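You operate a simulated robot arm through the tools that you are given. There is no shell and no other tool. Be economical: measure what you need, move in short steps, check, and stop when the job is done.

The job below is to be done with a simulated two-armed robot. You get a single attempt, and the scene is never put back.

Task
Pick up the grey chock with one hand, pass it to the other hand and put it on the tall rack bottom shelf.

The check looks at the end state, three seconds after you hand in, the way a careful person would. Anything else that was tipped, shoved, dropped, spilled or broken makes it a failure.

Robot
Two 6-joint arms with two-finger grippers on one trunk, on a base that drives. Base frame: it is fixed to the floor where the robot stands at the start and does not move with it; the origin is under the middle of the robot, x ahead of it, y to its left, z up. Lengths are in cm, angles in rad, forces in N, time in s.
The left shoulder is at the start at [6, 14.3, 87.5], the right one opposite. With the tool pointing down near the work surface each hand reaches from about 28 to 70 cm from the robot's upright axis, wherever it stands, measured 20 degrees to its own side. Places, roughly: grey chock (6x20x15 cm) [50, -20, 90]; tall rack bottom shelf [-120, -440, 20]. Payload 2.45 kg a hand.
The tool frame of a hand sits at the grasp point between the pads (the TCP): z along the fingers, y along the line on which they close. The tips reach 2.6 cm beyond it. Largest opening 9.6 cm; the body of the gripper starts 6.9 cm behind the TCP.
Orientation is that of the tool frame in the base frame, as [roll, pitch, yaw] about the fixed x, y, z axes, in that order (R = Rz(yaw) Ry(pitch) Rx(roll)). With the fingers straight down and closing along the base's y, the tool's x points along the base's -x, its y along +y and its z along -z.

Tools
- The arms move only by the tool apply_moves. It takes "left_series", "right_series" or both (then of equal length, played together; a hand with none holds still); each is a list of rows, each a list of 7 numbers: the closure, from 0 (fully open) to 1 (shut), then the shift along the tool's x, y, z in mm, then the turn, a rotation vector about the tool's x, y, z in rad. In form: [[hand, tx, ty, tz, wx, wy, wz], ...]. A call has 1 to 12 rows; each row shifts and turns the commanded pose from where the row before left it, along the tool's axes as they then stand. Rows are played at 5 a second. More than 5 cm and 0.15 rad between two rows, or a gripper value outside its range, and nothing of the call is played. Where a pose cannot be reached the arm comes as near as it can. A force on the tool above 40 N (or 10 N above the force at the start of the call, whichever is more), or a blocked arm, ends the call early, and 0.2 s more pass. The fingers move at their own pace and stop on an object; they squeeze with about 37 N. The grip force told is the motor's: it shows also when the fingers shut on nothing. Time passes only in rows, and 0.2 s behind the last, so rows that do not move let the fingers close. It gives the time, the measured TCP pose, the force on the tool (base axes), the opening and the grip force at its end, in the units of the frame above (readings bear some noise), with the torque about the TCP (base axes, N m) and any sound that the robot's microphone picked up.
- Cameras (640 x 400 px; columns grow to the right, rows downward): "scene" is now at [13.03, -1.8, 147.32]; the picture's right is [-0.26, -0.97, 0.00], its down [-0.78, 0.21, -0.59] and it looks along [0.57, -0.15, -0.80] (base axes); focal length 285 px, centre (320, 200). "left" rides on the left gripper at [8.2, -0.3, -9.8] in its tool frame; the picture's right is [0.04, 1.00, 0.00], its down [-0.73, 0.03, -0.68] and it looks along [-0.68, 0.03, 0.73] (tool axes); focal length 256 px, centre (320, 200). "right" rides on the right gripper at [8.2, 0.3, -9.8] in its tool frame; the picture's right is [-0.04, 1.00, 0.00], its down [-0.73, -0.03, -0.68] and it looks along [-0.68, -0.03, 0.73] (tool axes); focal length 256 px, centre (320, 200). There is no depth. A picture from a camera that has moved, and an enlarged one, comes with that camera's place and axes in the base frame and with its lens.
- capture(camera): a new picture of that camera. The clock stands still meanwhile.
- slide_trunk(by): slides the trunk up (or, below 0, down) by that many cm; the arms and the scene camera ride with it, the base frame stays. It gives what a move gives, with no picture.
- roll_base(legs): drives the robot by 1 to 6 legs, each [ahead, turn to the left] in cm and rad, along the robot's own axes; the way and the turn of a leg run together, so that a leg with both is an arc; at most 150 cm and 3.142 rad a leg. The arms and the cameras ride along, it lands a little off, and it stops where it bumps. It gives what a move gives.
- pan_tilt(pan, tilt): turns the head with the scene camera to pan (to the left, within 1.501 rad either way) and tilt (down, from -0.506 to 1.204), counted from straight ahead of the robot. It gives what a move gives.
- zoom(camera, box): a new picture of the part [left, top, right, bottom] of that camera's present view, enlarged. The clock stands still meanwhile.
- job_done(): hands the job in; it is judged then, once.

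Work in short steps. Places have to be worked out from the pictures, the camera data and where the tool is seen: move nearer, look again, correct. Check each grasp and each placing, and mend what went wrong. You have 120 turns and 108 pictures in all, those below and enlarged ones among them. Open the grippers and draw the arms clear of the work before you hand the job in, unless the task says otherwise; then end with one line.

The tools are called after ">>>" as a command line: name --argument value ..., lists and objects as JSON in quotes. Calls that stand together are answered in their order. apply_moves: Moves the arms, as the interface text tells. Its arguments: {"type":"object","properties":{"left_series":{"type":"array","items":{"type":"array","items":{"type":"number"}}},"right_series":{"type":"array","items":{"type":"array","items":{"type":"number"}}}},"required":[]} The other tools are called the same way: slide_trunk (by) slides the trunk up or down; roll_base (legs) drives the base; pan_tilt (pan, tilt) turns the head that bears the scene camera; capture (camera) takes a picture; zoom (camera, box) takes an enlarged picture of a part of a camera's view; job_done () hands the job in.

At the start:

```text
time_s: 0.0
left_position: [47.16, 2.9, 110.26]
left_orientation: [-3.139, 0.0, 3.138]
left_ft_force: [-0.5, 0.1, -1.0]
left_ft_torque: [0.01, 0.05, 0.0]
left_grip_width: 9.62
left_finger_force: 0.1
right_position: [32.5, -29.97, 110.84]
right_orientation: [-3.141, -0.002, 3.138]
right_ft_force: [-0.5, 0.8, 0.9]
right_ft_torque: [-0.02, 0.03, -0.01]
right_grip_width: 9.6
right_finger_force: 0.0
trunk travel left (down, up): [-50.0, 9.0]
robot x, y, heading: [0.08, 0.21, 0.003]
head pan, tilt: [-0.26, 0.934]
```

scene: 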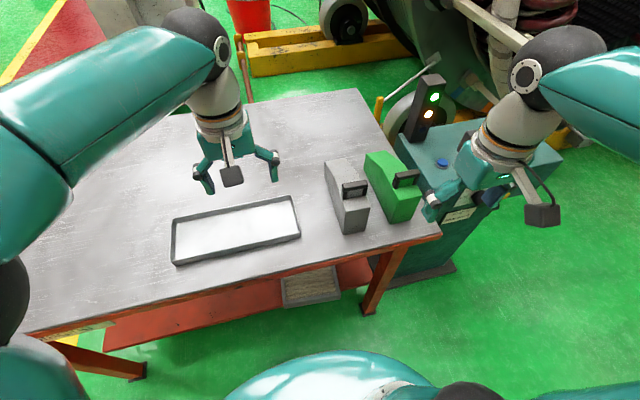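
right: 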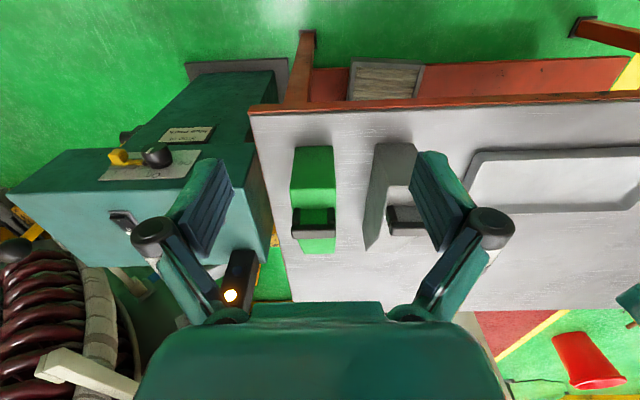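
left: 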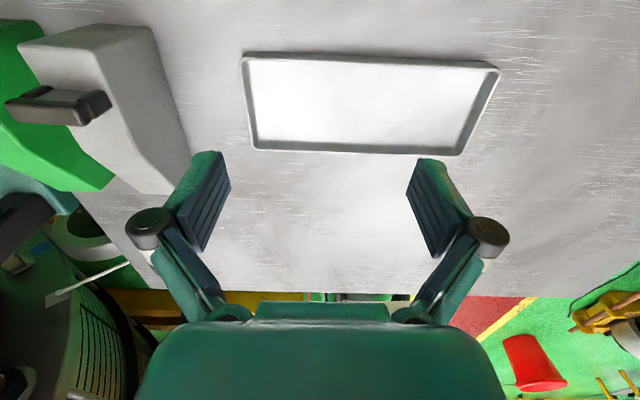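

The grey chock stands left of the green one on the table. I look closer to judge its shape and pose.

>>> zoom --camera "scene" --box '[280, 120, 460, 260]'

>>> zoom --camera "left" --box '[0, 0, 240, 200]'

```text
2.86 times, centred on (370, 190) of scene
camera zoom: at [13.03, -1.8, 147.32], right [-0.26, -0.97, 0.0], down [-0.78, 0.21, -0.59], along [0.57, -0.15, -0.8], focal length 814 px, centre (177, 229)
```

zoom: 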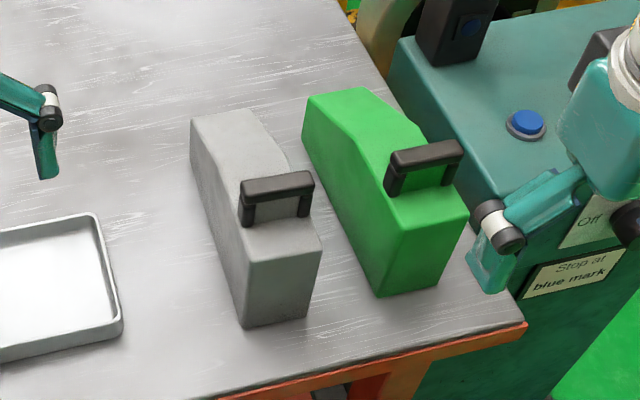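

```text
2.00 times, centred on (120, 100) of left
camera zoom: at [39.06, 2.53, 119.92], right [-0.04, 1.0, 0.0], down [0.73, 0.03, 0.68], along [0.68, 0.02, -0.73], focal length 512 px, centre (720, 400)
```

zoom: 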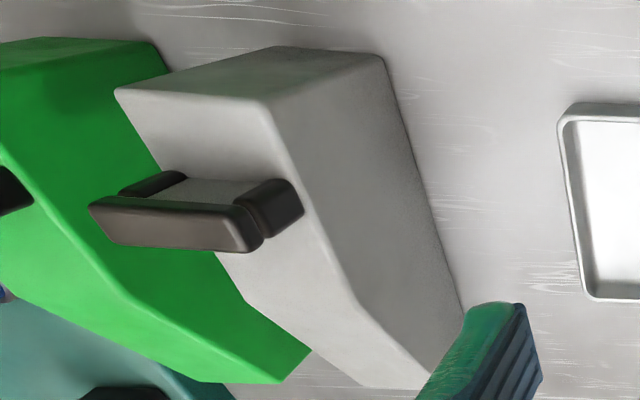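

The chock lies along x, about x 46.5–66.5, y −23 to −17, its tall end with the handle near me. Before planning the grip, I look at the rack with the head.

>>> pan_tilt --pan -1.5 --tilt 0.25

>>> capture --camera "scene"

```text
time_s: 1.4
left_position: [47.38, 2.92, 110.15]
left_orientation: [-3.139, 0.0, 3.138]
left_ft_force: [-0.3, 0.8, 0.1]
left_ft_torque: [0.0, 0.01, 0.01]
left_grip_width: 9.6
left_finger_force: 0.2
right_position: [32.6, -30.03, 110.76]
right_orientation: [3.14, 0.0, 3.138]
right_ft_force: [0.5, 0.0, 0.2]
right_ft_torque: [-0.02, -0.02, 0.01]
right_grip_width: 9.62
right_finger_force: 0.0
trunk travel left (down, up): [-50.0, 9.0]
robot x, y, heading: [0.04, 0.04, 0.002]
head pan, tilt: [-1.499, 0.25]
```

```text
102 pictures are left
camera scene: at [6.59, -9.23, 153.27], right [-1.0, -0.07, 0.0], down [-0.02, 0.25, -0.97], along [0.07, -0.97, -0.25], focal length 285 px, centre (320, 200)
```

scene: 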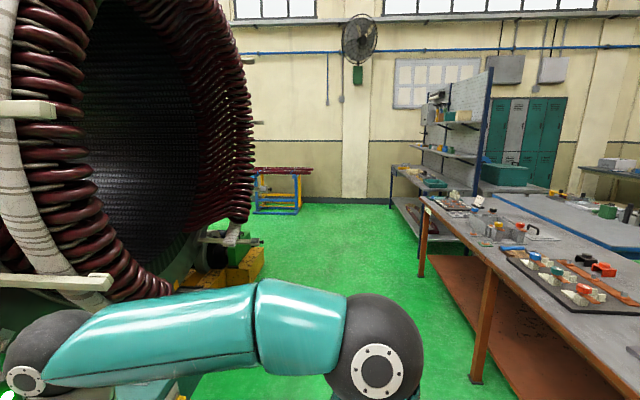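

The rack should project near column 421, row 215: the tall shelf unit against the far wall. I zoom there.

>>> zoom --camera "scene" --box '[370, 60, 530, 260]'

```text
2.00 times, centred on (450, 160) of scene
camera zoom: at [6.59, -9.23, 153.27], right [-1.0, -0.07, 0.0], down [-0.02, 0.25, -0.97], along [0.07, -0.97, -0.25], focal length 570 px, centre (60, 280)
```

zoom: 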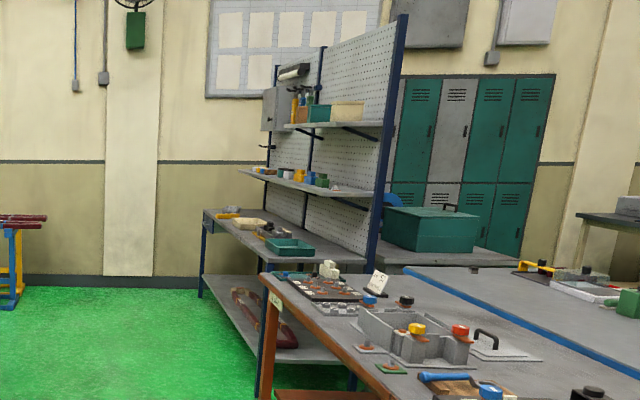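

The tall rack opens toward +x with an uncluttered bottom shelf height. Now I bring the right hand above the chock (around x 57.5, just ahead of the handle), move the left hand aside, and look from both cameras.

>>> apply_moves --right_series '[[0, -41.7, 16.3, 0, 0, 0, 0], [0, -41.7, 16.3, 0, 0, 0, 0], [0, -41.7, 16.3, 0, 0, 0, 0], [0, -41.7, 16.3, 0, 0, 0, 0], [0, -41.7, 16.3, 0, 0, 0, 0], [0, -41.7, 16.3, 0, 0, 0, 0], [0, 0, 0, 0, 0, 0, 0]]' --left_series '[[0, 0, 20, 0, 0, 0, 0], [0, 0, 20, 0, 0, 0, 0], [0, 0, 20, 0, 0, 0, 0], [0, 0, 20, 0, 0, 0, 0], [0, 0, 20, 0, 0, 0, 0], [0, 0, 20, 0, 0, 0, 0], [0, 0, 0, 0, 0, 0, 0]]'

>>> pan_tilt --pan -0.3 --tilt 0.8

>>> capture --camera "right"

>>> capture --camera "scene"

```text
time_s: 3.0
left_position: [47.21, 15.03, 110.22]
left_orientation: [-3.137, 0.001, 3.137]
left_ft_force: [0.4, 0.2, 0.0]
left_ft_torque: [0.02, -0.02, 0.0]
left_grip_width: 9.62
left_finger_force: 0.0
right_position: [57.44, -20.2, 110.89]
right_orientation: [3.141, 0.0, 3.139]
right_ft_force: [-0.2, -0.6, -0.2]
right_ft_torque: [0.0, -0.03, 0.0]
right_grip_width: 9.62
right_finger_force: 0.0
trunk travel left (down, up): [-50.0, 9.0]
robot x, y, heading: [0.1, -0.02, 0.0]
head pan, tilt: [-1.499, 0.25]
```

```text
time_s: 4.4
left_position: [47.32, 15.06, 110.22]
left_orientation: [-3.138, -0.001, 3.139]
left_ft_force: [0.4, 0.2, -0.8]
left_ft_torque: [0.0, 0.0, -0.01]
left_grip_width: 9.6
left_finger_force: 0.1
right_position: [57.55, -20.3, 110.82]
right_orientation: [-3.141, 0.001, 3.139]
right_ft_force: [-0.4, 1.1, -0.1]
right_ft_torque: [0.0, -0.01, 0.0]
right_grip_width: 9.59
right_finger_force: 0.0
trunk travel left (down, up): [-50.0, 9.0]
robot x, y, heading: [-0.04, 0.28, -0.002]
head pan, tilt: [-0.3, 0.799]
```

```text
100 pictures are left
camera right: at [49.58, -19.83, 120.76], right [0.04, 1.0, 0.0], down [0.73, -0.03, 0.68], along [0.68, -0.03, -0.73], focal length 256 px, centre (320, 200)
```

right: 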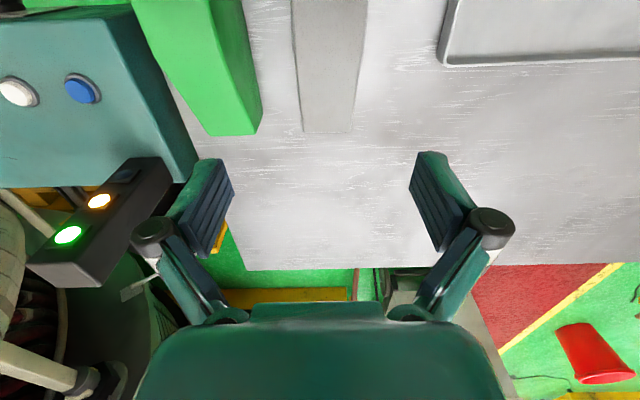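

```text
99 pictures are left
camera scene: at [13.66, -2.3, 148.36], right [-0.3, -0.96, 0.0], down [-0.69, 0.21, -0.7], along [0.67, -0.21, -0.72], focal length 285 px, centre (320, 200)
```

scene: 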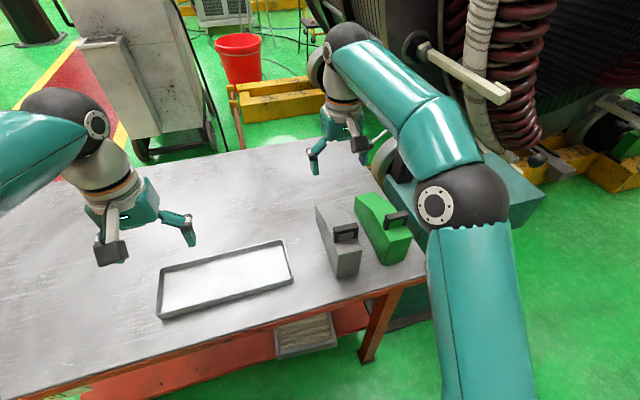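

The chock's far end is at about x 66, y centre ≈ −19.7. I lean the hand 0.15 rad (so its camera clears the handle) and go down to TCP z ≈ 98.

>>> apply_moves --right_series '[[0, 0, 5, 0, 0, 0.15, 0], [0, -6, 0, 42, 0, 0, 0], [0, -6, 0, 42, 0, 0, 0], [0, -6, 0, 42, 0, 0, 0], [0, 0, 0, 0, 0, 0, 0]]'

>>> capture --camera "right"

>>> zoom --camera "scene" --box '[270, 100, 450, 300]'

>>> zoom --camera "left" --box '[0, 0, 320, 200]'

```text
time_s: 5.6
left_position: [47.23, 15.14, 110.18]
left_orientation: [-3.138, 0.0, 3.137]
left_ft_force: [0.1, -0.6, 0.0]
left_ft_torque: [0.01, 0.0, -0.02]
left_grip_width: 9.6
left_finger_force: 0.2
right_position: [56.87, -19.45, 97.83]
right_orientation: [3.141, -0.15, 3.138]
right_ft_force: [0.7, -0.3, -0.2]
right_ft_torque: [-0.01, 0.02, -0.01]
right_grip_width: 9.61
right_finger_force: 0.1
right hand out of reach, approached as far as the arm can: row 1
trunk travel left (down, up): [-50.0, 9.0]
robot x, y, heading: [-0.26, -0.06, -0.002]
head pan, tilt: [-0.3, 0.799]
```

```text
98 pictures are left
camera right: at [50.4, -19.16, 108.7], right [0.04, 1.0, -0.01], down [0.83, -0.03, 0.56], along [0.56, -0.03, -0.83], focal length 256 px, centre (320, 200)
```

right: 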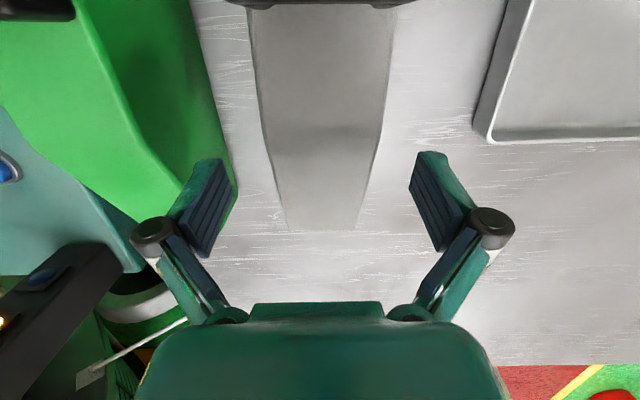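

```text
2.00 times, centred on (360, 200) of scene
camera zoom: at [13.67, -2.28, 148.36], right [-0.3, -0.96, 0.0], down [-0.69, 0.21, -0.7], along [0.67, -0.21, -0.72], focal length 570 px, centre (240, 200)
```

zoom: 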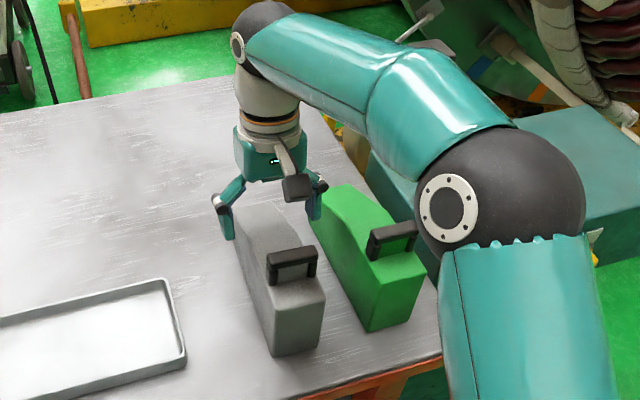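

```text
2.00 times, centred on (160, 100) of left
camera zoom: at [39.01, 14.72, 119.97], right [-0.04, 1.0, 0.0], down [0.73, 0.03, 0.68], along [0.68, 0.02, -0.73], focal length 512 px, centre (640, 400)
```

zoom: 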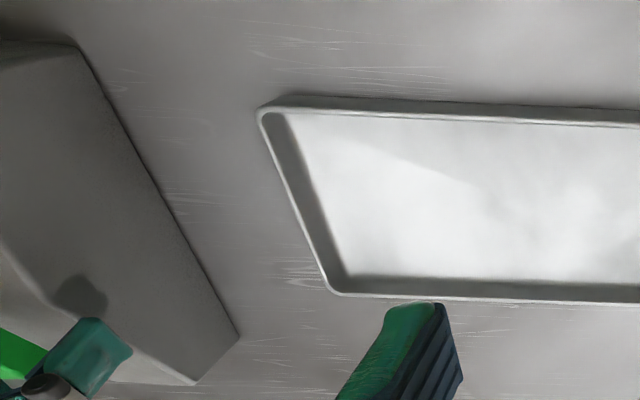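

Readings agree on table ≈ z 85.5, chock x 45–65, y centre ≈ −19.4, handle top ≈ z 99.5. The hand is centred; I lean another 0.15 rad for camera clearance and descend to TCP z ≈ 92.

>>> apply_moves --right_series '[[0, 0, 0, 0, 0, 0.15, 0], [0, -9, 0, 28, 0, 0, 0], [0, -9, 0, 27, 0, 0, 0], [0, 0, 0, 0, 0, 0, 0]]'

>>> capture --camera "right"

>>> zoom --camera "scene" --box '[270, 130, 430, 290]'

```text
time_s: 6.6
left_position: [47.23, 15.05, 110.27]
left_orientation: [-3.138, 0.001, 3.137]
left_ft_force: [-0.2, 0.6, 0.6]
left_ft_torque: [0.03, 0.0, 0.0]
left_grip_width: 9.61
left_finger_force: 0.1
right_position: [57.2, -19.59, 91.84]
right_orientation: [-3.142, -0.3, 3.139]
right_ft_force: [-0.9, -0.3, -0.3]
right_ft_torque: [-0.01, 0.0, 0.0]
right_grip_width: 9.59
right_finger_force: 0.1
trunk travel left (down, up): [-50.0, 9.0]
robot x, y, heading: [0.01, -0.28, -0.001]
head pan, tilt: [-0.3, 0.799]
```

```text
95 pictures are left
camera right: at [52.43, -19.17, 103.83], right [0.04, 1.0, -0.01], down [0.9, -0.03, 0.43], along [0.43, -0.03, -0.9], focal length 256 px, centre (320, 200)
```

right: 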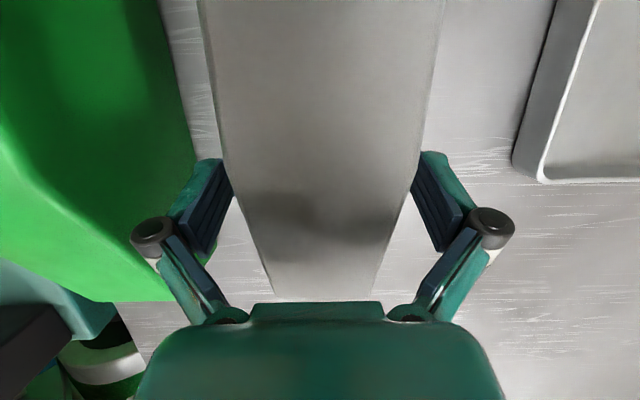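

```text
2.50 times, centred on (350, 210) of scene
camera zoom: at [13.59, -2.29, 148.37], right [-0.3, -0.96, 0.0], down [-0.68, 0.21, -0.7], along [0.67, -0.21, -0.72], focal length 712 px, centre (245, 175)
```

zoom: 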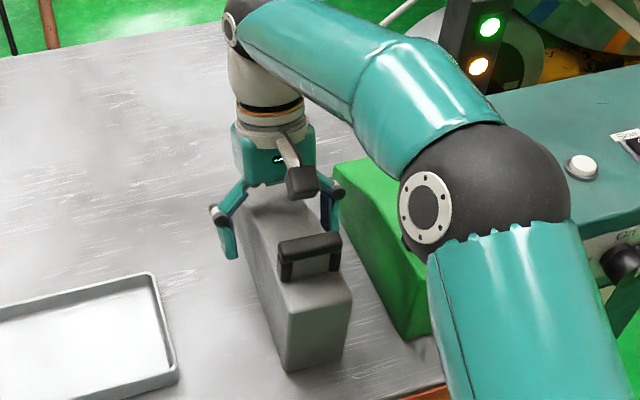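

The fingers straddle the sloped part evenly with clearance from the handle and green chock. I close and let the fingers settle.

>>> apply_moves --right_series '[[1, 0, 0, 0, 0, 0, 0], [1, 0, 0, 0, 0, 0, 0], [1, 0, 0, 0, 0, 0, 0], [1, 0, 0, 0, 0, 0, 0], [1, 0, 0, 0, 0, 0, 0]]'

>>> capture --camera "right"

```text
time_s: 7.8
left_position: [47.27, 14.97, 110.13]
left_orientation: [-3.137, 0.002, 3.137]
left_ft_force: [0.2, 0.3, -0.8]
left_ft_torque: [0.02, 0.03, 0.01]
left_grip_width: 9.6
left_finger_force: 0.0
right_position: [57.28, -19.6, 91.89]
right_orientation: [-3.141, -0.3, 3.139]
right_ft_force: [-0.2, 0.8, 0.0]
right_ft_torque: [-0.1, -0.07, -0.13]
right_grip_width: 6.01
right_finger_force: 36.5
trunk travel left (down, up): [-50.0, 9.0]
robot x, y, heading: [-0.18, 0.12, 0.001]
head pan, tilt: [-0.3, 0.799]
```

```text
93 pictures are left
camera right: at [52.49, -19.16, 103.82], right [0.04, 1.0, -0.01], down [0.9, -0.03, 0.43], along [0.43, -0.03, -0.9], focal length 256 px, centre (320, 200)
```

right: 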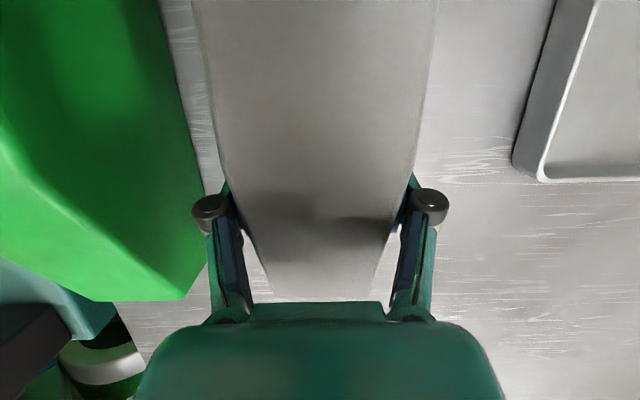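

Grip 6.01 cm at 36.5 N. I lift 4 cm straight up and check for weight and tilt.

>>> apply_moves --right_series '[[1, 4.4, 0, -14.3, 0, 0, 0], [1, 7.4, 0, -23.9, 0, 0, 0], [1, 0, 0, 0, 0, 0, 0]]'

>>> capture --camera "right"

>>> zoom --camera "scene" --box '[270, 130, 430, 290]'

```text
time_s: 8.6
left_position: [47.33, 15.04, 110.18]
left_orientation: [-3.139, -0.001, 3.138]
left_ft_force: [1.2, 0.3, 0.1]
left_ft_torque: [0.01, -0.01, -0.02]
left_grip_width: 9.58
left_finger_force: 0.0
right_position: [57.17, -19.65, 95.97]
right_orientation: [-3.141, -0.302, 3.138]
right_ft_force: [0.8, -0.5, -7.3]
right_ft_torque: [0.01, -0.2, 0.0]
right_grip_width: 5.98
right_finger_force: 36.9
trunk travel left (down, up): [-50.0, 9.0]
robot x, y, heading: [0.22, 0.05, 0.002]
head pan, tilt: [-0.3, 0.799]
```

```text
92 pictures are left
camera right: at [52.53, -19.34, 107.82], right [0.04, 1.0, -0.01], down [0.9, -0.03, 0.43], along [0.43, -0.03, -0.9], focal length 256 px, centre (320, 200)
```

right: 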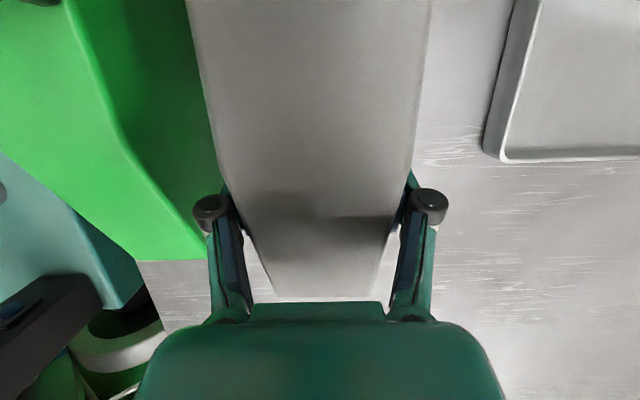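

```text
2.50 times, centred on (350, 210) of scene
camera zoom: at [13.75, -2.31, 148.35], right [-0.3, -0.96, 0.0], down [-0.69, 0.21, -0.7], along [0.67, -0.21, -0.72], focal length 712 px, centre (245, 175)
```

zoom: 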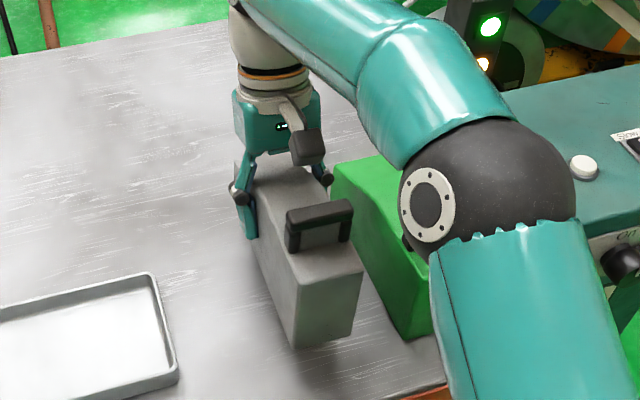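

Lifted cleanly: 7.3 N, centre of mass about 2.7 cm behind the grip, no tilt. I raise it to TCP z ≈ 102 and bring it to y ≈ −6, while the left hand pitches to point forward and slightly down, staying at y ≈ 15.

>>> apply_moves --right_series '[[1, 6, 0, -19.1, 0, 0, 0], [1, 6, 0, -19.1, 0, 0, 0], [1, 6, 0, -19.1, 0, 0, 0], [1, 0, 27, 0, 0, 0, 0], [1, 0, 27, 0, 0, 0, 0], [1, 0, 27, 0, 0, 0, 0], [1, 0, 27, 0, 0, 0, 0], [1, 0, 27, 0, 0, 0, 0], [1, 0, 0, 0, 0, 0, 0]]' --left_series '[[0, 0, 0, 0, 0, -0.14, 0], [0, 0, 0, 0, 0, -0.14, 0], [0, 0, 0, 0, 0, -0.14, 0], [0, 0, 0, 0, 0, -0.14, 0], [0, 0, 0, 0, 0, -0.14, 0], [0, 0, 0, 0, 0, -0.14, 0], [0, 0, 0, 0, 0, -0.14, 0], [0, 0, 0, 0, 0, -0.14, 0], [0, 0, 0, 0, 0, 0, 0]]'

>>> capture --camera "scene"

>>> capture --camera "left"

```text
time_s: 10.6
left_position: [47.49, 14.88, 110.14]
left_orientation: [-3.136, 1.12, -3.139]
left_ft_force: [-0.2, 0.6, -0.2]
left_ft_torque: [-0.02, 0.03, -0.03]
left_grip_width: 9.62
left_finger_force: 0.1
right_position: [56.84, -6.08, 101.67]
right_orientation: [3.141, -0.297, 3.138]
right_ft_force: [0.2, 0.5, -4.4]
right_ft_torque: [-0.01, -0.16, 0.02]
right_grip_width: 5.98
right_finger_force: 36.5
right hand out of reach, approached as far as the arm can: row 8
trunk travel left (down, up): [-50.0, 9.0]
robot x, y, heading: [-0.08, -0.17, 0.004]
head pan, tilt: [-0.3, 0.799]
```

```text
90 pictures are left
camera scene: at [13.71, -2.32, 148.35], right [-0.3, -0.96, 0.0], down [-0.69, 0.21, -0.7], along [0.67, -0.21, -0.72], focal length 285 px, centre (320, 200)
```

scene: 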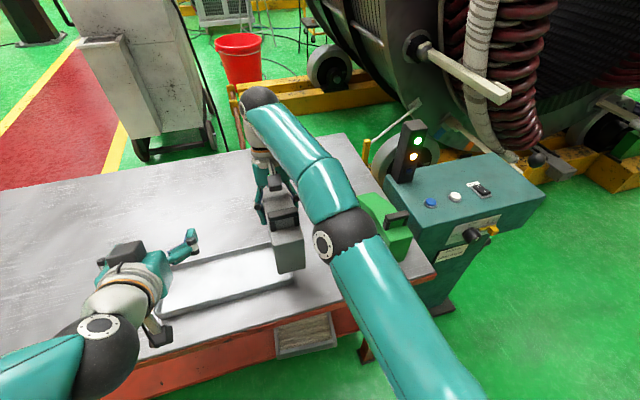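

```text
89 pictures are left
camera left: at [34.98, 14.54, 106.96], right [-0.01, 1.0, -0.04], down [-0.29, 0.03, 0.96], along [0.96, 0.02, 0.29], focal length 256 px, centre (320, 200)
```

left: 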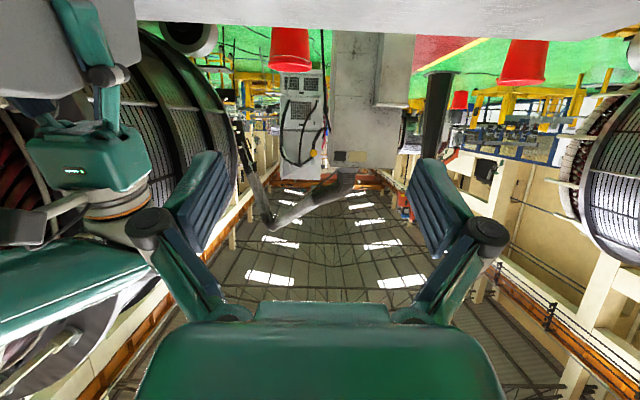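

The left arm takes the forward pitch well. The right elbow lies near the straight-ahead path, so I yaw the chock −0.5 rad at about (56, 3, 99), and set the left hand 14 cm behind its tall end with the same yaw.

>>> apply_moves --left_series '[[0, 27, -8, -18, 0, 0, 0], [0, 27, -8, -18, 0, 0, 0], [0, 27, -8, -18, 0, 0, 0], [0, 0, 0, 0, 0.1125, 0, 0.0545], [0, 0, 0, 0, 0.1125, 0, 0.0545], [0, 0, 0, 0, 0.1125, 0, 0.0545], [0, 0, 0, 0, 0.1125, 0, 0.0545], [0, 0, 0, 0, 0, 0, 0], [0, 0, 0, 0, 0, 0, 0]]' --right_series '[[1, 0, 22.8, 7, 0, 0, 0], [1, 0, 22.8, 7, 0, 0, 0], [1, 0, 22.8, 7, 0, 0, 0], [1, 0, 22.8, 7, 0, 0, 0], [1, 0, 0, 0, -0.0369, 0, 0.1194], [1, 0, 0, 0, -0.0369, 0, 0.1194], [1, 0, 0, 0, -0.0369, 0, 0.1194], [1, 0, 0, 0, -0.0369, 0, 0.1194], [1, 0, 0, 0, 0, 0, 0]]'

>>> capture --camera "left"

>>> pan_tilt --pan 0.1 --tilt 0.9

>>> capture --camera "scene"

```text
time_s: 12.6
left_position: [42.71, 8.82, 110.43]
left_orientation: [3.142, 1.116, 2.644]
left_ft_force: [-0.3, 0.3, -0.1]
left_ft_torque: [-0.02, 0.02, 0.01]
left_grip_width: 9.61
left_finger_force: 0.1
left hand out of reach, approached as far as the arm can: row 2, 3, 4, 7
right_position: [55.08, 2.45, 98.82]
right_orientation: [-3.141, -0.299, 2.636]
right_ft_force: [-0.6, 0.3, -4.8]
right_ft_torque: [-0.08, -0.16, 0.03]
right_grip_width: 5.97
right_finger_force: 36.7
right hand out of reach, approached as far as the arm can: row 3, 4
trunk travel left (down, up): [-50.0, 9.0]
robot x, y, heading: [0.03, 0.3, -0.003]
head pan, tilt: [-0.3, 0.799]
```

```text
88 pictures are left
camera left: at [31.55, 14.41, 107.4], right [0.46, 0.89, -0.04], down [-0.24, 0.16, 0.96], along [0.85, -0.43, 0.29], focal length 256 px, centre (320, 200)
```

left: 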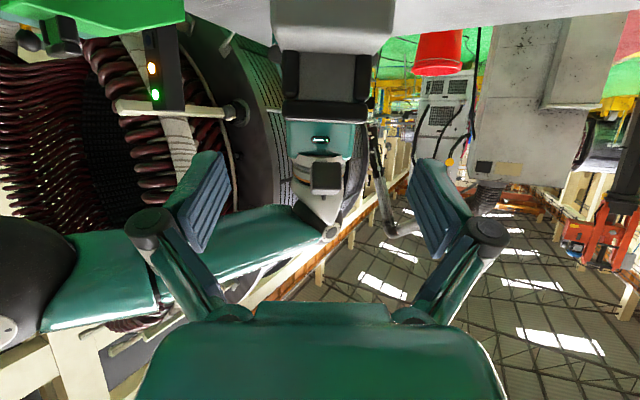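

```text
time_s: 13.5
left_position: [42.79, 8.88, 110.43]
left_orientation: [3.141, 1.115, 2.643]
left_ft_force: [0.3, 0.6, 0.6]
left_ft_torque: [0.01, -0.04, 0.0]
left_grip_width: 9.58
left_finger_force: 0.0
right_position: [55.11, 2.44, 98.8]
right_orientation: [-3.14, -0.3, 2.636]
right_ft_force: [0.7, 0.4, -5.8]
right_ft_torque: [-0.09, -0.16, 0.03]
right_grip_width: 5.96
right_finger_force: 37.3
trunk travel left (down, up): [-50.0, 9.0]
robot x, y, heading: [0.06, -0.14, 0.0]
head pan, tilt: [0.099, 0.901]
```

```text
87 pictures are left
camera scene: at [13.5, 0.84, 147.57], right [0.1, -1.0, 0.0], down [-0.78, -0.08, -0.62], along [0.62, 0.06, -0.78], focal length 285 px, centre (320, 200)
```

scene: 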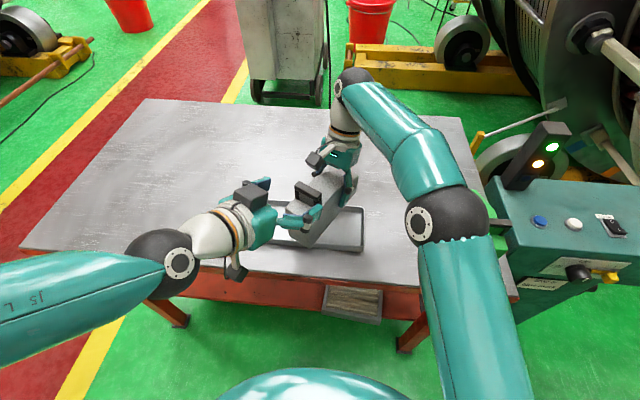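

The left hand sits just above and behind the tall end (near face ≈ (43.8, 8.6), top ≈ z 104.2), well aligned. I move it halfway along its path down and forward, then check.

>>> apply_moves --left_series '[[0, 20, 0, 26, 0, 0, 0], [0, 20, 0, 26, 0, 0, 0], [0, 0, 0, 0, 0, 0, 0]]'

>>> capture --camera "left"

>>> zoom --camera "scene" --box '[200, 130, 400, 290]'

```text
time_s: 14.3
left_position: [44.33, 4.78, 106.63]
left_orientation: [-3.14, 1.118, 2.647]
left_ft_force: [-7.9, 8.2, 4.7]
left_ft_torque: [0.09, -0.2, 0.62]
left_grip_width: 9.63
left_finger_force: 0.2
left hand out of reach, approached as far as the arm can: row 1, 2
right_position: [55.15, 2.23, 98.86]
right_orientation: [-3.14, -0.3, 2.635]
right_ft_force: [8.0, -7.3, -8.3]
right_ft_torque: [0.36, 0.3, 0.08]
right_grip_width: 5.97
right_finger_force: 37.0
trunk travel left (down, up): [-50.0, 9.0]
robot x, y, heading: [-0.13, 0.06, 0.001]
head pan, tilt: [0.099, 0.901]
```

```text
86 pictures are left
camera left: at [33.12, 10.29, 103.51], right [0.46, 0.89, -0.04], down [-0.24, 0.16, 0.96], along [0.85, -0.43, 0.29], focal length 256 px, centre (320, 200)
```

left: 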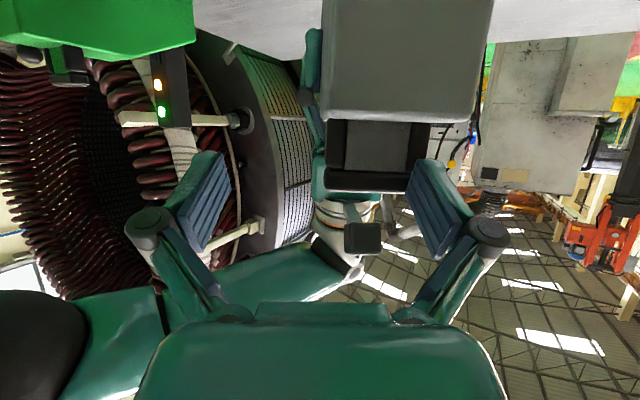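

```text
2.50 times, centred on (300, 210) of scene
camera zoom: at [13.47, 0.87, 147.57], right [0.1, -0.99, 0.0], down [-0.78, -0.08, -0.62], along [0.62, 0.06, -0.78], focal length 712 px, centre (370, 175)
```

zoom: 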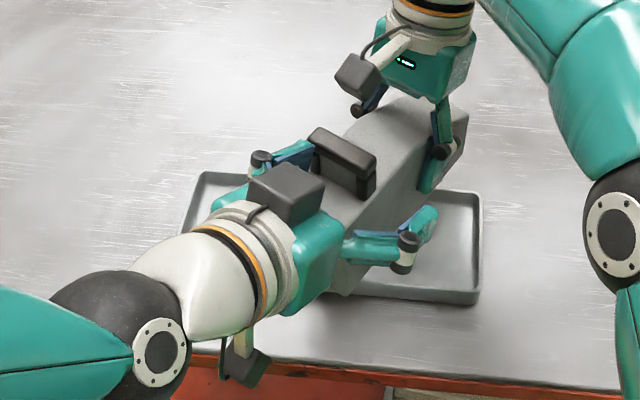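

The left arm is too folded to reach there: it drifted sideways and touched the chock lightly (8 N). I back it out along the same path and then up and outward; the handoff will be redone with the chock turned crosswise, which gives the left arm room.

>>> apply_moves --left_series '[[0, -20, 0, -26, 0, 0, 0], [0, -20, 0, -26, 0, 0, 0], [0, -18, 30, -2, 0, 0, 0], [0, -18, 30, -2, 0, 0, 0], [0, -18, 30, -2, 0, 0, 0], [0, -18, 30, -2, 0, 0, 0], [0, 0, 0, 0, 0, 0, 0]]'

>>> zoom --camera "scene" --box '[120, 80, 480, 305]'

```text
time_s: 15.9
left_position: [49.67, 15.52, 119.31]
left_orientation: [-3.135, 1.122, 2.644]
left_ft_force: [0.3, -0.4, -1.0]
left_ft_torque: [-0.02, 0.0, 0.03]
left_grip_width: 9.62
left_finger_force: 0.0
left hand out of reach, approached as far as the arm can: row 4
right_position: [55.07, 2.49, 98.93]
right_orientation: [-3.14, -0.301, 2.637]
right_ft_force: [0.0, 0.0, -5.4]
right_ft_torque: [-0.09, -0.14, 0.04]
right_grip_width: 5.97
right_finger_force: 37.0
trunk travel left (down, up): [-50.0, 9.0]
robot x, y, heading: [-0.18, -0.19, -0.004]
head pan, tilt: [0.099, 0.901]
```

```text
1.78 times, centred on (300, 192) of scene
camera zoom: at [13.49, 0.86, 147.57], right [0.1, -1.0, 0.0], down [-0.78, -0.08, -0.62], along [0.62, 0.06, -0.78], focal length 507 px, centre (356, 213)
```

zoom: 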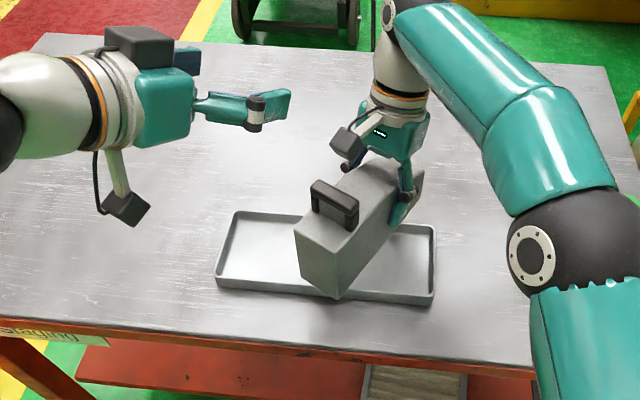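

Nothing was disturbed. Now I turn the chock crosswise (total yaw −1.4) around (54, −6) while the left hand moves out and turns the same way.

>>> apply_moves --right_series '[[1, -10, -26.7, -3, 0, 0, 0], [1, -10, -26.7, -3, 0, 0, 0], [1, -10, -26.7, -3, 0, 0, 0], [1, 0, 0, 0, -0.0378, 0, 0.1222], [1, 0, 0, 0, -0.0378, 0, 0.1222], [1, 0, 0, 0, -0.0378, 0, 0.1222], [1, 0, 0, 0, -0.0378, 0, 0.1222], [1, 0, 0, 0, -0.0378, 0, 0.1222], [1, 0, 0, 0, -0.0378, 0, 0.1222], [1, 0, 0, 0, -0.0378, 0, 0.1222], [1, 0, 0, 0, 0, 0, 0]]' --left_series '[[0, 26, 20, 0, 0, 0, 0], [0, 26, 20, 0, 0, 0, 0], [0, 26, 20, 0, 0, 0, 0], [0, 0, 0, 0, 0.1152, 0, 0.0558], [0, 0, 0, 0, 0.1152, 0, 0.0558], [0, 0, 0, 0, 0.1152, 0, 0.0558], [0, 0, 0, 0, 0.1152, 0, 0.0558], [0, 0, 0, 0, 0.1152, 0, 0.0558], [0, 0, 0, 0, 0.1152, 0, 0.0558], [0, 0, 0, 0, 0.1152, 0, 0.0558], [0, 0, 0, 0, 0, 0, 0]]'

>>> capture --camera "scene"

>>> capture --camera "left"

```text
time_s: 18.3
left_position: [49.13, 22.72, 112.32]
left_orientation: [-3.141, 1.122, 1.739]
left_ft_force: [0.9, 0.2, 0.6]
left_ft_torque: [0.01, 0.01, 0.0]
left_grip_width: 9.57
left_finger_force: 0.1
right_position: [54.04, -6.07, 98.87]
right_orientation: [-3.141, -0.3, 1.742]
right_ft_force: [-1.1, -0.1, -5.1]
right_ft_torque: [-0.16, -0.03, 0.02]
right_grip_width: 5.96
right_finger_force: 37.2
trunk travel left (down, up): [-50.0, 9.0]
robot x, y, heading: [0.42, -0.06, 0.001]
head pan, tilt: [0.099, 0.901]
```

```text
83 pictures are left
camera scene: at [13.47, 0.84, 147.57], right [0.1, -0.99, 0.0], down [-0.78, -0.08, -0.62], along [0.62, 0.06, -0.78], focal length 285 px, centre (320, 200)
```

scene: 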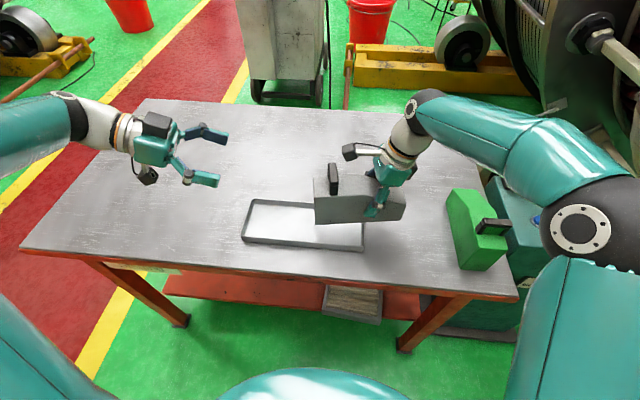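

```text
82 pictures are left
camera left: at [46.72, 34.82, 109.07], right [0.98, 0.18, -0.04], down [-0.02, 0.3, 0.96], along [0.19, -0.94, 0.29], focal length 256 px, centre (320, 200)
```

left: 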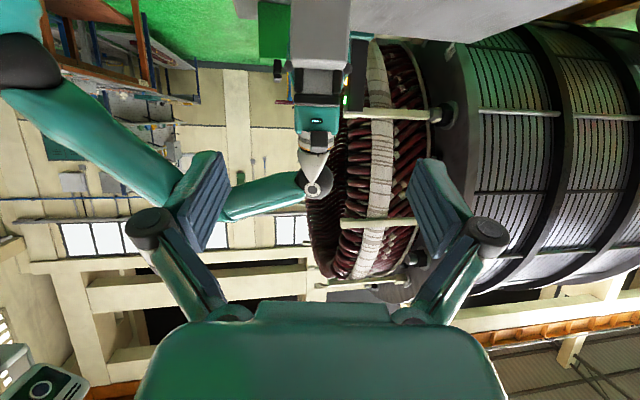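

Both hands are exactly where commanded; the near face is at ≈ (51.9, 6.6), aligned with the left tool axis. I bring the left hand down to TCP z ≈ 98.3, about 12 cm short of the grip pose.

>>> apply_moves --left_series '[[0, 29, 0, 47.3, 0, 0, 0], [0, 29, 0, 47.3, 0, 0, 0], [0, 29, 0, 47.3, 0, 0, 0], [0, 0, 0, 0, 0, 0, 0]]'

>>> capture --camera "left"

>>> zoom --camera "scene" --box '[160, 100, 440, 275]'

```text
refused: row 1 steps farther than a row can; nothing moved
```

```text
81 pictures are left
camera left: at [46.72, 34.82, 109.07], right [0.98, 0.18, -0.04], down [-0.02, 0.3, 0.96], along [0.19, -0.94, 0.29], focal length 256 px, centre (320, 200)
```

left: 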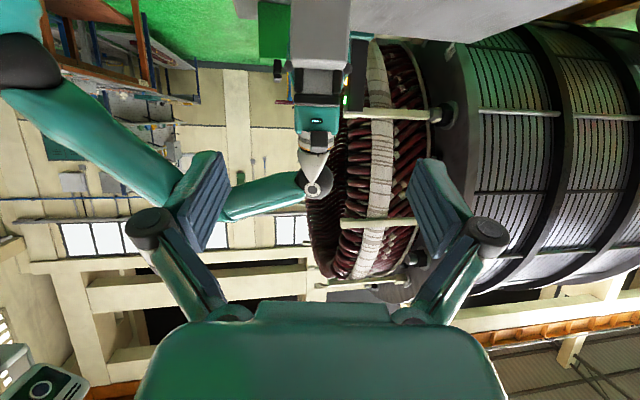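

```text
2.29 times, centred on (300, 188) of scene
camera zoom: at [13.47, 0.84, 147.57], right [0.1, -0.99, 0.0], down [-0.78, -0.08, -0.62], along [0.62, 0.06, -0.78], focal length 651 px, centre (366, 229)
```

zoom: 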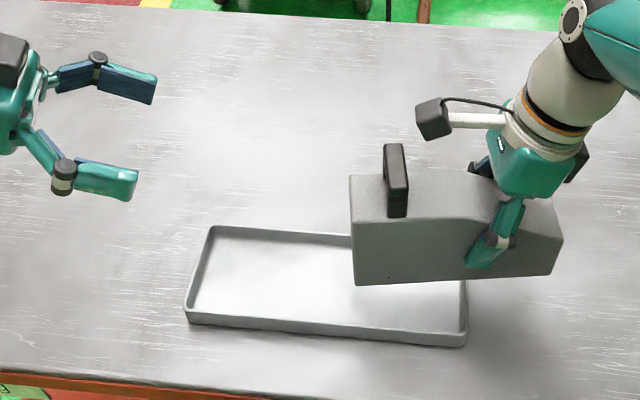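

The step was over 5 cm; I repeat it with four smaller rows.

>>> apply_moves --left_series '[[0, 21.8, 0, 35.5, 0, 0, 0], [0, 21.8, 0, 35.5, 0, 0, 0], [0, 21.8, 0, 35.5, 0, 0, 0], [0, 21.8, 0, 35.5, 0, 0, 0], [0, 0, 0, 0, 0, 0, 0]]'

>>> capture --camera "left"

>>> zoom --camera "scene" --box '[160, 100, 440, 275]'

```text
time_s: 19.5
left_position: [50.55, 13.9, 98.45]
left_orientation: [-3.141, 1.123, 1.741]
left_ft_force: [0.4, 0.4, 0.1]
left_ft_torque: [-0.03, 0.01, 0.0]
left_grip_width: 9.59
left_finger_force: 0.1
right_position: [53.98, -6.22, 98.88]
right_orientation: [-3.14, -0.3, 1.743]
right_ft_force: [-0.1, 0.5, -4.5]
right_ft_torque: [-0.2, -0.01, 0.02]
right_grip_width: 5.98
right_finger_force: 37.4
trunk travel left (down, up): [-50.0, 9.0]
robot x, y, heading: [0.12, -0.01, -0.0]
head pan, tilt: [0.099, 0.901]
```

```text
79 pictures are left
camera left: at [48.25, 26.0, 95.34], right [0.98, 0.19, -0.04], down [-0.02, 0.29, 0.96], along [0.19, -0.94, 0.29], focal length 256 px, centre (320, 200)
```

left: 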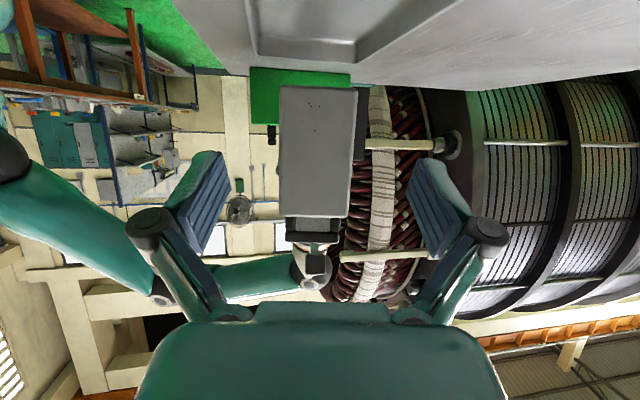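

```text
2.29 times, centred on (300, 188) of scene
camera zoom: at [13.46, 0.84, 147.57], right [0.1, -0.99, 0.0], down [-0.78, -0.08, -0.62], along [0.62, 0.06, -0.78], focal length 651 px, centre (366, 229)
```

zoom: 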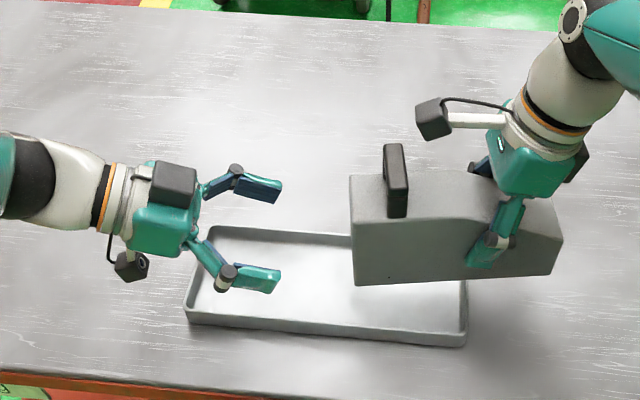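

The chock face is centred on the left hand's axis (z 93–102.6). I push forward horizontally 12 cm so the fingers straddle the tall end.

>>> apply_moves --left_series '[[0, -13.2, 0, 27.5, 0, 0, 0], [0, -13.2, 0, 27.5, 0, 0, 0], [0, -13.2, 0, 27.5, 0, 0, 0], [0, -12.6, 0, 26, 0, 0, 0], [0, 0, 0, 0, 0, 0, 0]]'

>>> capture --camera "left"

>>> zoom --camera "scene" --box '[220, 110, 440, 260]'

```text
time_s: 20.7
left_position: [52.73, 2.09, 98.58]
left_orientation: [-3.141, 1.123, 1.745]
left_ft_force: [0.6, -0.3, -1.1]
left_ft_torque: [-0.03, 0.0, -0.01]
left_grip_width: 9.59
left_finger_force: 0.1
right_position: [53.97, -6.07, 98.87]
right_orientation: [-3.141, -0.3, 1.743]
right_ft_force: [-0.3, 0.2, -5.1]
right_ft_torque: [-0.2, -0.06, 0.01]
right_grip_width: 5.96
right_finger_force: 37.2
trunk travel left (down, up): [-50.0, 9.0]
robot x, y, heading: [0.07, -0.11, -0.003]
head pan, tilt: [0.099, 0.901]
```

```text
77 pictures are left
camera left: at [50.22, 14.06, 95.36], right [0.98, 0.19, -0.04], down [-0.02, 0.3, 0.96], along [0.19, -0.94, 0.29], focal length 256 px, centre (320, 200)
```

left: 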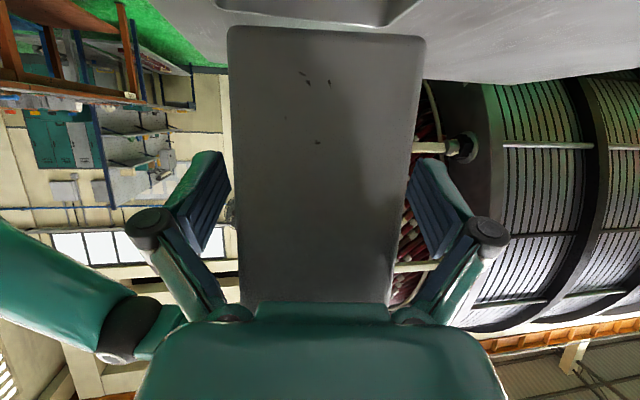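

```text
2.67 times, centred on (330, 185) of scene
camera zoom: at [13.51, 0.87, 147.56], right [0.1, -0.99, 0.0], down [-0.78, -0.08, -0.62], along [0.62, 0.06, -0.78], focal length 760 px, centre (293, 240)
```

zoom: 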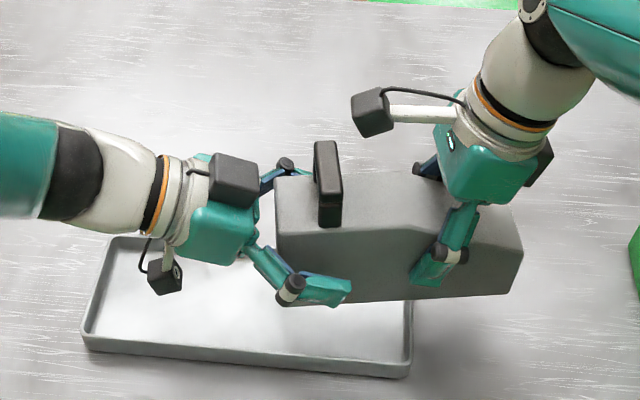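

There is still ≈2 cm between palm and face; I advance 1.2 cm more, then close the left gripper (the right keeps holding).

>>> apply_moves --left_series '[[0, -5.2, 0, 10.8, 0, 0, 0], [0, 0, 0, 0, 0, 0, 0], [1, 0, 0, 0, 0, 0, 0], [1, 0, 0, 0, 0, 0, 0], [1, 0, 0, 0, 0, 0, 0], [1, 0, 0, 0, 0, 0, 0], [1, 0, 0, 0, 0, 0, 0]]'

>>> zoom --camera "scene" --box '[220, 110, 440, 260]'

```text
time_s: 22.3
left_position: [52.97, 0.89, 98.44]
left_orientation: [-3.138, 1.121, 1.743]
left_ft_force: [-20.1, 11.2, 1.1]
left_ft_torque: [-0.44, -0.1, -0.18]
left_grip_width: 9.19
left_finger_force: 37.1
right_position: [54.15, -6.28, 98.79]
right_orientation: [3.139, -0.298, 1.741]
right_ft_force: [19.5, -11.1, -8.0]
right_ft_torque: [0.1, -0.06, -1.0]
right_grip_width: 5.97
right_finger_force: 37.6
trunk travel left (down, up): [-50.0, 9.0]
robot x, y, heading: [0.03, -0.04, -0.0]
head pan, tilt: [0.099, 0.901]
```

```text
2.67 times, centred on (330, 185) of scene
camera zoom: at [13.53, 0.84, 147.56], right [0.1, -1.0, 0.0], down [-0.78, -0.08, -0.62], along [0.62, 0.06, -0.78], focal length 760 px, centre (293, 240)
```

zoom: 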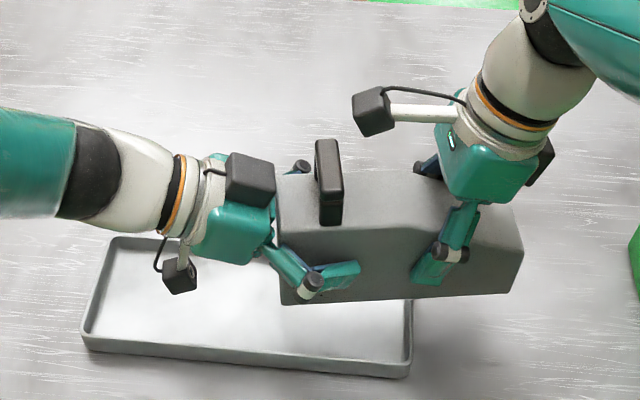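

The gripper stopped at 9.19 cm: its inner links hit the chock's corner, so it is too deep. I open, retract 1.8 cm and close again.

>>> apply_moves --left_series '[[0, 0, 0, 0, 0, 0, 0], [0, 0, 0, 0, 0, 0, 0], [0, 7.8, 0, -16.2, 0, 0, 0], [0, 0, 0, 0, 0, 0, 0], [1, 0, 0, 0, 0, 0, 0], [1, 0, 0, 0, 0, 0, 0], [1, 0, 0, 0, 0, 0, 0], [1, 0, 0, 0, 0, 0, 0], [1, 0, 0, 0, 0, 0, 0]]'

>>> zoom --camera "scene" --box '[220, 110, 440, 260]'

>>> capture --camera "left"

```text
time_s: 24.3
left_position: [52.7, 2.59, 98.31]
left_orientation: [3.141, 1.123, 1.741]
left_ft_force: [-8.4, 4.6, 3.8]
left_ft_torque: [-0.73, -0.22, -0.36]
left_grip_width: 6.03
left_finger_force: 36.7
right_position: [54.02, -6.21, 98.8]
right_orientation: [-3.141, -0.298, 1.744]
right_ft_force: [7.6, -5.0, -9.5]
right_ft_torque: [0.21, 0.12, -0.25]
right_grip_width: 5.98
right_finger_force: 37.4
trunk travel left (down, up): [-50.0, 9.0]
robot x, y, heading: [-0.11, -0.04, 0.0]
head pan, tilt: [0.099, 0.901]
```

```text
2.67 times, centred on (330, 185) of scene
camera zoom: at [13.53, 0.84, 147.56], right [0.1, -1.0, 0.0], down [-0.78, -0.08, -0.62], along [0.62, 0.06, -0.78], focal length 760 px, centre (293, 240)
```

zoom: 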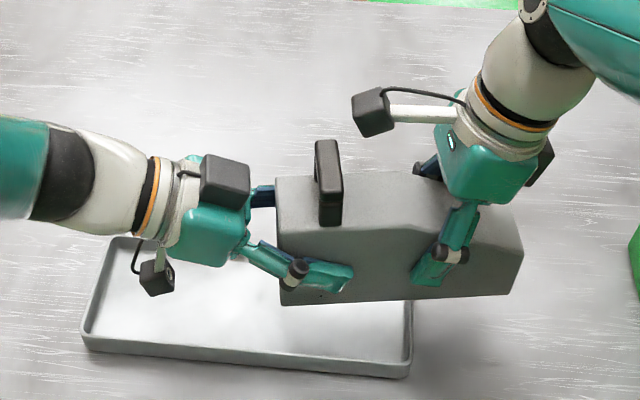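

```text
73 pictures are left
camera left: at [50.16, 14.7, 95.22], right [0.98, 0.19, -0.04], down [-0.02, 0.3, 0.96], along [0.19, -0.94, 0.29], focal length 256 px, centre (320, 200)
```

left: 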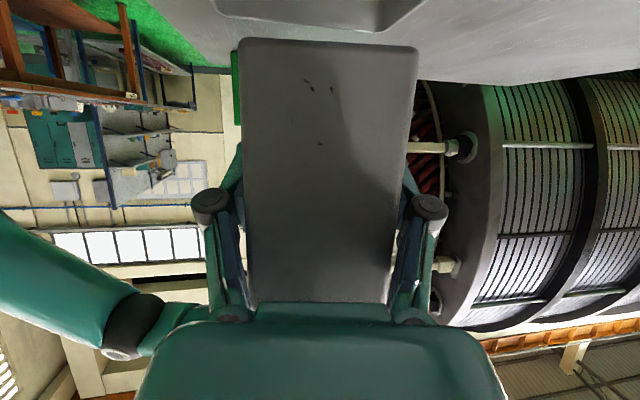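

Left grip is now 6.03 cm at 36.7 N on both sides. I open the right hand, holding both still, to see whether the left grip carries the load.

>>> apply_moves --right_series '[[0.3, 0, 0, 0, 0, 0, 0], [0, 0, 0, 0, 0, 0, 0], [0, 0, 0, 0, 0, 0, 0]]' --left_series '[[1, 0, 0, 0, 0, 0, 0], [1, 0, 0, 0, 0, 0, 0], [1, 0, 0, 0, 0, 0, 0]]'

>>> zoom --camera "scene" --box '[220, 110, 440, 260]'

```text
time_s: 25.1
left_position: [52.54, 2.65, 98.25]
left_orientation: [-3.139, 1.122, 1.745]
left_ft_force: [0.6, 0.3, 0.8]
left_ft_torque: [0.27, 0.05, -0.01]
left_grip_width: 6.01
left_finger_force: 37.2
right_position: [54.09, -6.23, 98.9]
right_orientation: [-3.141, -0.301, 1.743]
right_ft_force: [0.1, -0.4, -0.2]
right_ft_torque: [0.04, 0.01, 0.02]
right_grip_width: 9.63
right_finger_force: 0.1
trunk travel left (down, up): [-50.0, 9.0]
robot x, y, heading: [-0.24, 0.23, 0.003]
head pan, tilt: [0.099, 0.901]
```

```text
2.67 times, centred on (330, 185) of scene
camera zoom: at [13.53, 0.84, 147.56], right [0.1, -1.0, 0.0], down [-0.78, -0.08, -0.62], along [0.62, 0.06, -0.78], focal length 760 px, centre (293, 240)
```

zoom: 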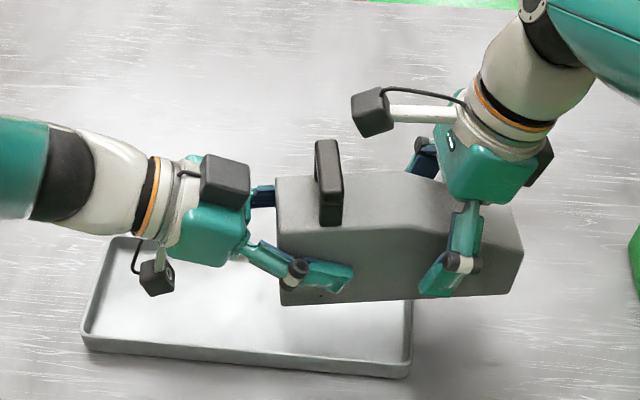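

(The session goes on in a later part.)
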